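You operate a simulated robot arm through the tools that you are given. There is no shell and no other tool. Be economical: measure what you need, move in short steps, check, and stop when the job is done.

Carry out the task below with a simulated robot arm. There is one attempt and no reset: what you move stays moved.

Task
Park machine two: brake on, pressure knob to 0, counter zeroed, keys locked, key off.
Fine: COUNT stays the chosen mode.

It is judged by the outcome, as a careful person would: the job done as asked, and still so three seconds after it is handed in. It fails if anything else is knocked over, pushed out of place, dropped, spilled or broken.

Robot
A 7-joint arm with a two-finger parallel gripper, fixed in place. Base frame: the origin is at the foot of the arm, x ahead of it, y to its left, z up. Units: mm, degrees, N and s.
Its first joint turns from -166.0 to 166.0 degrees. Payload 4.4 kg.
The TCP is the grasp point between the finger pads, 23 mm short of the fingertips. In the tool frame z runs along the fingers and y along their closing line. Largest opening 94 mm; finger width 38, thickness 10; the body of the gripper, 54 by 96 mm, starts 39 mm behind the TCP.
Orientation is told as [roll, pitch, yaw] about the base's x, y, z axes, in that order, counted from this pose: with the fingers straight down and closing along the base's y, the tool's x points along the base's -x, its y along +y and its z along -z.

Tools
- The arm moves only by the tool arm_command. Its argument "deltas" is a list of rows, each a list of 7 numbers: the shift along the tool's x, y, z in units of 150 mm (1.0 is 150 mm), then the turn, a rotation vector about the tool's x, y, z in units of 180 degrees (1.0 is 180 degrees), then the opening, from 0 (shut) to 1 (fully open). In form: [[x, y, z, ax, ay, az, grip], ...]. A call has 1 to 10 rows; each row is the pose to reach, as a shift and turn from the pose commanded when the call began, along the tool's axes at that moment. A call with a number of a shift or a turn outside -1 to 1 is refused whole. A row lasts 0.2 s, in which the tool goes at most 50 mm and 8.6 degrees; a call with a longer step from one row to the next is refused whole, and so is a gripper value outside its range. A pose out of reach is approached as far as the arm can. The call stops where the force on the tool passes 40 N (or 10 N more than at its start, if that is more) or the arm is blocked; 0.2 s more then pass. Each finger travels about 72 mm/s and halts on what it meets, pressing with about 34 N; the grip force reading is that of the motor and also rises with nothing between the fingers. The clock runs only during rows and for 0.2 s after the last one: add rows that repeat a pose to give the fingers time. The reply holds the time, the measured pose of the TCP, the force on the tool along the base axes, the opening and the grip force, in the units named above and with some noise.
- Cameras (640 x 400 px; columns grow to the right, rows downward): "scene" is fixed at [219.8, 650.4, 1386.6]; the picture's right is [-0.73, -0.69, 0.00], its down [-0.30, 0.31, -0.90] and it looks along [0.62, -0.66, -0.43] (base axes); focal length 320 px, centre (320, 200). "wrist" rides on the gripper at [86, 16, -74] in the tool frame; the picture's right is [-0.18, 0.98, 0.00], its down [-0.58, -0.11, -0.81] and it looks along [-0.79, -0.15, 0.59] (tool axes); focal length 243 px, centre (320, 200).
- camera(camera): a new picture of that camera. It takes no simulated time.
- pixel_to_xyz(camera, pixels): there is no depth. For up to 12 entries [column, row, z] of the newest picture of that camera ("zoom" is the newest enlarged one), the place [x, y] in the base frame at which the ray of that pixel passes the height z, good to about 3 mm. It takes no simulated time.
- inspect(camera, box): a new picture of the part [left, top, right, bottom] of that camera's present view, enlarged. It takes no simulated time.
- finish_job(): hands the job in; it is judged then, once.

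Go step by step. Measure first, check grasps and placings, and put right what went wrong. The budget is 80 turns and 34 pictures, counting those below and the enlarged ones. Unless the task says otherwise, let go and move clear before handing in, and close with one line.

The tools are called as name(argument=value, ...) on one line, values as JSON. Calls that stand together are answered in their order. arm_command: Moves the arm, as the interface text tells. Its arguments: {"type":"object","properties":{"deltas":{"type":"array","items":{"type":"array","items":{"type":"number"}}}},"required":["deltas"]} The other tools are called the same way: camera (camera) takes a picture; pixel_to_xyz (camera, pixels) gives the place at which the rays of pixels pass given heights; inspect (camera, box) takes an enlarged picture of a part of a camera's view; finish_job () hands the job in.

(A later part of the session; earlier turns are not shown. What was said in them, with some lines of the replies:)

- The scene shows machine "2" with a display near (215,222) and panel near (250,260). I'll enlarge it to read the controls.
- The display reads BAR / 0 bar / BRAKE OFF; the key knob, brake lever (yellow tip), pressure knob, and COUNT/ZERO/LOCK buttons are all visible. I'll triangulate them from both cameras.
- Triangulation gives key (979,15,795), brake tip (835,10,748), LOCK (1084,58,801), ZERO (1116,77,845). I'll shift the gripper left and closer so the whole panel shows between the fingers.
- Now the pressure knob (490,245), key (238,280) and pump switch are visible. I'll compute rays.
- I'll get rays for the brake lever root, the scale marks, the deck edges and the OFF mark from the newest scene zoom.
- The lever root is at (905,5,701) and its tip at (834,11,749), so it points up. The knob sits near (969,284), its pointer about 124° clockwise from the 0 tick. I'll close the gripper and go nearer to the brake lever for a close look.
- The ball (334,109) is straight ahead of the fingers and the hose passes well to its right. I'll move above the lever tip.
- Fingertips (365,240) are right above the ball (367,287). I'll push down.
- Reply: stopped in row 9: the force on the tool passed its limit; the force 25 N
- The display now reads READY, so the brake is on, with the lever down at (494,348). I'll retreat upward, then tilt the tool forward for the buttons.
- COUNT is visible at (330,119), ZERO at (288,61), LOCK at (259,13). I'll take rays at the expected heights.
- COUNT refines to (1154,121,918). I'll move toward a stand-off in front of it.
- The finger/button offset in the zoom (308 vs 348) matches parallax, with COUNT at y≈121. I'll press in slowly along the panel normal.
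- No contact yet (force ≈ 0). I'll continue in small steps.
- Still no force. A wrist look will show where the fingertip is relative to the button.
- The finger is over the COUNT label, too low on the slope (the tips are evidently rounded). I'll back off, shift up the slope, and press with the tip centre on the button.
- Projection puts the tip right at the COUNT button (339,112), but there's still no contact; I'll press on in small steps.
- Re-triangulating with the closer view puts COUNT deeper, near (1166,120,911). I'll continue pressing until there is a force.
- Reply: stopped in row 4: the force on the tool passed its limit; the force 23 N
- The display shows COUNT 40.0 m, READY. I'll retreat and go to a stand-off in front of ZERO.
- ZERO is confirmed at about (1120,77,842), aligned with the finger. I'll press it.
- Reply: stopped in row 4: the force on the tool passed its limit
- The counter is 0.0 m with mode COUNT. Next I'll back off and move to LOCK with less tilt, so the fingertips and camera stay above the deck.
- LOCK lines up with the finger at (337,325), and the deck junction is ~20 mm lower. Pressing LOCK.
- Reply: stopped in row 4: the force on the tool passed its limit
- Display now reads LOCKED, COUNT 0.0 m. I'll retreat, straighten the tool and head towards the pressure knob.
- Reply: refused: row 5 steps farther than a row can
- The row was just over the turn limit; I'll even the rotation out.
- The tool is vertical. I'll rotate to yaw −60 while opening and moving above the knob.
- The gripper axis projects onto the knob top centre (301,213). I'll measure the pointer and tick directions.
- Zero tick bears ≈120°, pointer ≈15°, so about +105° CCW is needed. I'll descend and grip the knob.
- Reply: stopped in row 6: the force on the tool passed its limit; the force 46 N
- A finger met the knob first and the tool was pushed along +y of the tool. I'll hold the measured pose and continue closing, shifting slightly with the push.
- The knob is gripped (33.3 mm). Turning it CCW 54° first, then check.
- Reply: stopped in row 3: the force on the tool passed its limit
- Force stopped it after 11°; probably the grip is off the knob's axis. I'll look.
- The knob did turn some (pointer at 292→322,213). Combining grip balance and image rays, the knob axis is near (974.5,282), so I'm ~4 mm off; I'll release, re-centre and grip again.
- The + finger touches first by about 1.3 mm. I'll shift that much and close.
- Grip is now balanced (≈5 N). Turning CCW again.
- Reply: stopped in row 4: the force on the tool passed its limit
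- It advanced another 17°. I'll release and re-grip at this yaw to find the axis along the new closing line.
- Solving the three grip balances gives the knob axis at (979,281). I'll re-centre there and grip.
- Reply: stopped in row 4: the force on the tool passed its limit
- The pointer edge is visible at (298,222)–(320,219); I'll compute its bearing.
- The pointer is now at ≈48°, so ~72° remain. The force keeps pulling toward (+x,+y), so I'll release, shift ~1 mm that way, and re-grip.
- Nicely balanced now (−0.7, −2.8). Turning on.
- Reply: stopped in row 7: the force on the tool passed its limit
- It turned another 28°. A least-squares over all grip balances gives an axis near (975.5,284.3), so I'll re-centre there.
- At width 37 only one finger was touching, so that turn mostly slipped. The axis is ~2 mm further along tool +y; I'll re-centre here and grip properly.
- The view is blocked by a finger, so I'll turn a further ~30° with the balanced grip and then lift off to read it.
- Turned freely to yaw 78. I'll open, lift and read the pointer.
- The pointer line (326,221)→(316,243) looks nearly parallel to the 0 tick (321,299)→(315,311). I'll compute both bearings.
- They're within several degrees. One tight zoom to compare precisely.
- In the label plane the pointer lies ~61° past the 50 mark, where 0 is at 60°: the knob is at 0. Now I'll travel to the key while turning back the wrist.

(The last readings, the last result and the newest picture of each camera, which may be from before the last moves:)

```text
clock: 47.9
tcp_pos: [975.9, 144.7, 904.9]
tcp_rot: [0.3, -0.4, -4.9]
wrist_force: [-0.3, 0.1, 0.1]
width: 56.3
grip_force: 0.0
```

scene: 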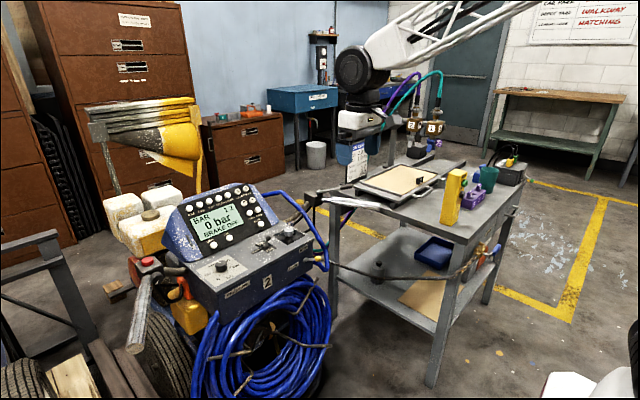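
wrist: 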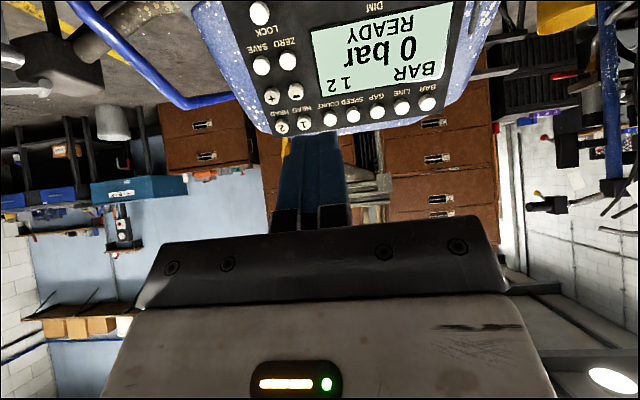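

Continue to above the key knob at yaw −40, then look.

arm_command(deltas=[[-0.02, -0.2, 0, 0, 0, 0.045, 0.6], [-0.04, -0.4, 0, 0, 0, 0.09, 0.6], [-0.06, -0.6, 0, 0, 0, 0.135, 0.6], [-0.08, -0.8, 0.05, 0, 0, 0.175, 0.6], [-0.08, -0.854, 0.167, 0, 0, 0.195, 0.6], [-0.08, -0.854, 0.167, 0, 0, 0.195, 0.6]])

inspect(camera="scene", box=[268, 215, 308, 245])

```text
clock: 49.3
tcp_pos: [977.1, 15.7, 880.1]
tcp_rot: [0.4, -0.2, -39.9]
wrist_force: [0.1, 0.6, 0.0]
width: 56.6
grip_force: 0.0
```

```text
13.33 times, centred on (288, 230) of scene
```

zoom: 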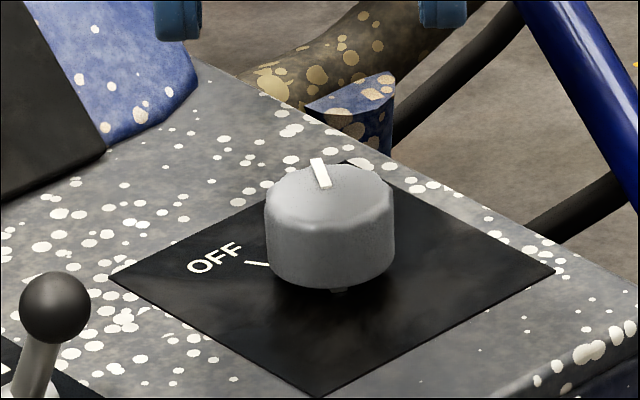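

Pointer bears ≈−30° and the OFF tick ≈+30°, so a 60° CCW turn is needed. I'll get the key's centre.

pixel_to_xyz(camera="zoom", pixels=[[330, 188, 800], [331, 274, 775], [331, 274, 780], [108, 275, 778], [320, 395, 778], [552, 270, 778], [345, 160, 778], [265, 230, 788], [394, 225, 788], [330, 188, 805], [257, 264, 778]])

```text
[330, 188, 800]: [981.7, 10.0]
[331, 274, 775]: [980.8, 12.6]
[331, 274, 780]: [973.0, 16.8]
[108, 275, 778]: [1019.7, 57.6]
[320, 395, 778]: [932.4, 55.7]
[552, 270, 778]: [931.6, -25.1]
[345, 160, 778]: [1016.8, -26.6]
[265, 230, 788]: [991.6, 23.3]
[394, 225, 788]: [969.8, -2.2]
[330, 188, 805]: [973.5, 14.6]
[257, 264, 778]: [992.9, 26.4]
```

Plate centre gives the key axis at (975,15.4). Descend, then close gently.

arm_command(deltas=[[0.0095, -0.0105, 0.15, 0, 0, 0, 0.6], [0.0095, -0.0105, 0.3, 0, 0, 0, 0.6], [0.0095, -0.0105, 0.42, 0, 0, 0, 0.6], [0.0095, -0.0105, 0.475, 0, 0, 0, 0.5], [0.0095, -0.0105, 0.475, 0, 0, 0, 0.42], [0.0095, -0.0105, 0.475, 0, 0, 0, 0.39], [0.0095, -0.0105, 0.475, 0, 0, 0, 0.37], [0.0095, -0.0105, 0.475, 0, 0, 0, 0.36]])

```text
clock: 51.1
tcp_pos: [975.3, 17.1, 808.2]
tcp_rot: [0.4, -0.2, -40.0]
wrist_force: [-4.2, -8.2, -0.8]
width: 37.9
grip_force: 4.7
```

The − finger touched first at 37.9 mm; shift 1.5 mm that way and close.

arm_command(deltas=[[0, 0, 0, 0, 0, 0, 0.45], [0, -0.01, 0, 0, 0, 0, 0.42], [0, -0.01, 0, 0, 0, 0, 0.39], [0, -0.01, 0, 0, 0, 0, 0.37], [0, -0.01, 0, 0, 0, 0, 0.35], [0, -0.01, 0, 0, 0, 0, 0.34]])

```text
clock: 52.5
tcp_pos: [974.5, 16.7, 807.4]
tcp_rot: [0.5, -0.2, -39.9]
wrist_force: [-3.8, -3.5, 0.5]
width: 34.4
grip_force: 2.9
```

Still slightly one-sided; small shift and firm close.

arm_command(deltas=[[0, -0.005, 0, 0, 0, 0, 0.35], [0, -0.005, 0, 0, 0, 0, 0.33], [0, -0.005, 0, 0, 0, 0, 0.32], [0, -0.005, 0, 0, 0, 0, 0.31], [0, -0.005, 0, 0, 0, 0, 0.3]])

```text
clock: 53.7
tcp_pos: [974.5, 16.6, 806.5]
tcp_rot: [0.4, -0.2, -39.9]
wrist_force: [1.7, 0.5, 2.9]
width: 33.4
grip_force: 44.5
```

Firm, balanced grip (33.4 mm, ~2 N). Turning CCW 60°.

arm_command(deltas=[[0, 0, 0, 0, 0, -0.02, 0.28], [0, 0, 0, 0, 0, -0.055, 0.28], [0, 0, 0, 0, 0, -0.09, 0.28], [0, 0, 0, 0, 0, -0.125, 0.28], [0, 0, 0, 0, 0, -0.16, 0.28], [0, 0, 0, 0, 0, -0.195, 0.28], [0, 0, 0, 0, 0, -0.23, 0.28], [0, 0, 0, 0, 0, -0.265, 0.28], [0, 0, 0, 0, 0, -0.3, 0.28], [0, 0, 0, 0, 0, -0.333, 0.28]])

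```text
clock: 55.6
tcp_pos: [974.1, 12.8, 808.7]
tcp_rot: [0.1, -0.4, 9.6]
wrist_force: [4.3, -9.6, -3.1]
width: 33.6
grip_force: 45.0
stopped in row 9: the force on the tool passed its limit (the readings are from after the stop); the commanded pose is now the measured one
```

It turned ~49° before the force limit. I'll release, re-centre slightly and re-grip for the remainder.

arm_command(deltas=[[0, 0, 0, 0, 0, 0, 0.45], [-0.018, 0.006, 0, 0, 0, 0, 0.45], [-0.018, 0.006, 0, 0, 0, 0, 0.42], [-0.018, 0.006, 0, 0, 0, 0, 0.38], [-0.018, 0.006, 0, 0, 0, 0, 0.36], [-0.018, 0.006, 0, 0, 0, 0, 0.34], [-0.018, 0.006, 0, 0, 0, 0, 0.33]])

```text
clock: 57.2
tcp_pos: [975.4, 16.1, 808.2]
tcp_rot: [0.1, -0.4, 9.8]
wrist_force: [0.7, -9.8, 0.0]
width: 34.9
grip_force: 4.4
```

arm_command(deltas=[[0, -0.006, 0, 0, 0, 0, 0.35], [0, -0.007, 0, 0, 0, 0, 0.33], [0, -0.007, 0, 0, 0, 0, 0.31], [0, -0.007, 0, 0, 0, 0, 0.3], [0, -0.007, 0, 0, 0, 0, 0.3]])

arm_command(deltas=[[0, 0, 0, 0, 0, -0.02, 0.28], [0, 0, 0, 0, 0, -0.045, 0.28], [0, 0, 0, 0, 0, -0.07, 0.28], [0, 0, 0, 0, 0, -0.085, 0.28]])

```text
clock: 58.4
tcp_pos: [976.1, 15.9, 807.8]
tcp_rot: [0.1, -0.3, 9.7]
wrist_force: [1.3, -6.9, -2.3]
width: 33.3
grip_force: 45.2
```

```text
clock: 59.4
tcp_pos: [975.5, 15.2, 809.0]
tcp_rot: [0.0, -0.4, 25.1]
wrist_force: [-1.1, -1.4, -5.0]
width: 33.5
grip_force: 44.7
```

That went freely to yaw 25. I'll release, lift clear and look at the panel.

arm_command(deltas=[[0, 0, 0, 0, 0, 0, 0.6], [0, 0, 0, 0, 0, 0, 0.6], [0, 0, -0.2, 0, 0, 0, 0.6], [0, 0, -0.5, 0, 0, 0, 0.6], [0, 0, -0.8, 0, 0, 0, 0.6], [0, 0, -1, 0, 0, 0, 0.6], [0, 0, -1, 0, 0, 0, 0.6]])

inspect(camera="scene", box=[200, 186, 304, 251])

```text
clock: 61.0
tcp_pos: [974.5, 13.5, 960.5]
tcp_rot: [-0.1, -0.4, 25.0]
wrist_force: [0.0, -0.4, 0.5]
width: 56.5
grip_force: 0.0
```

```text
6.15 times, centred on (252, 218) of scene
```

zoom: 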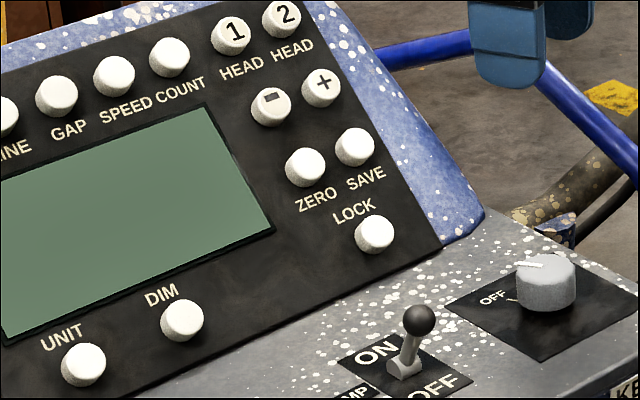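

The display is dark and the key pointer (515–540,265) aims at OFF. One last full look before handing in.

camera(camera="scene")

```text
0 pictures are left
```

scene: 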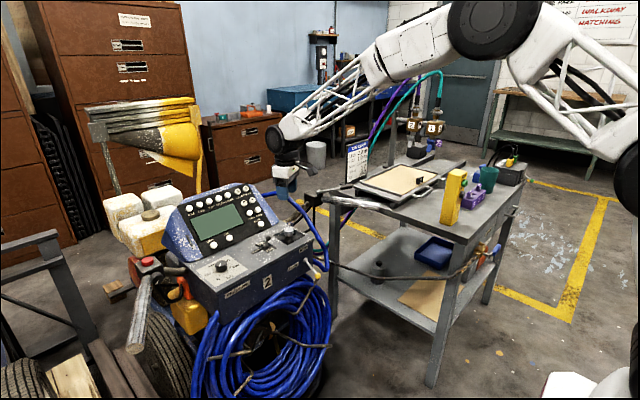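

The final picture shows the display off, the lever down, nothing disturbed and the gripper clear, so I'm handing in.

finish_job()

```text
The job is handed in.
```

Machine two is parked: brake on, pressure knob at 0, counter zeroed with COUNT still the chosen mode, keys locked, and key off.
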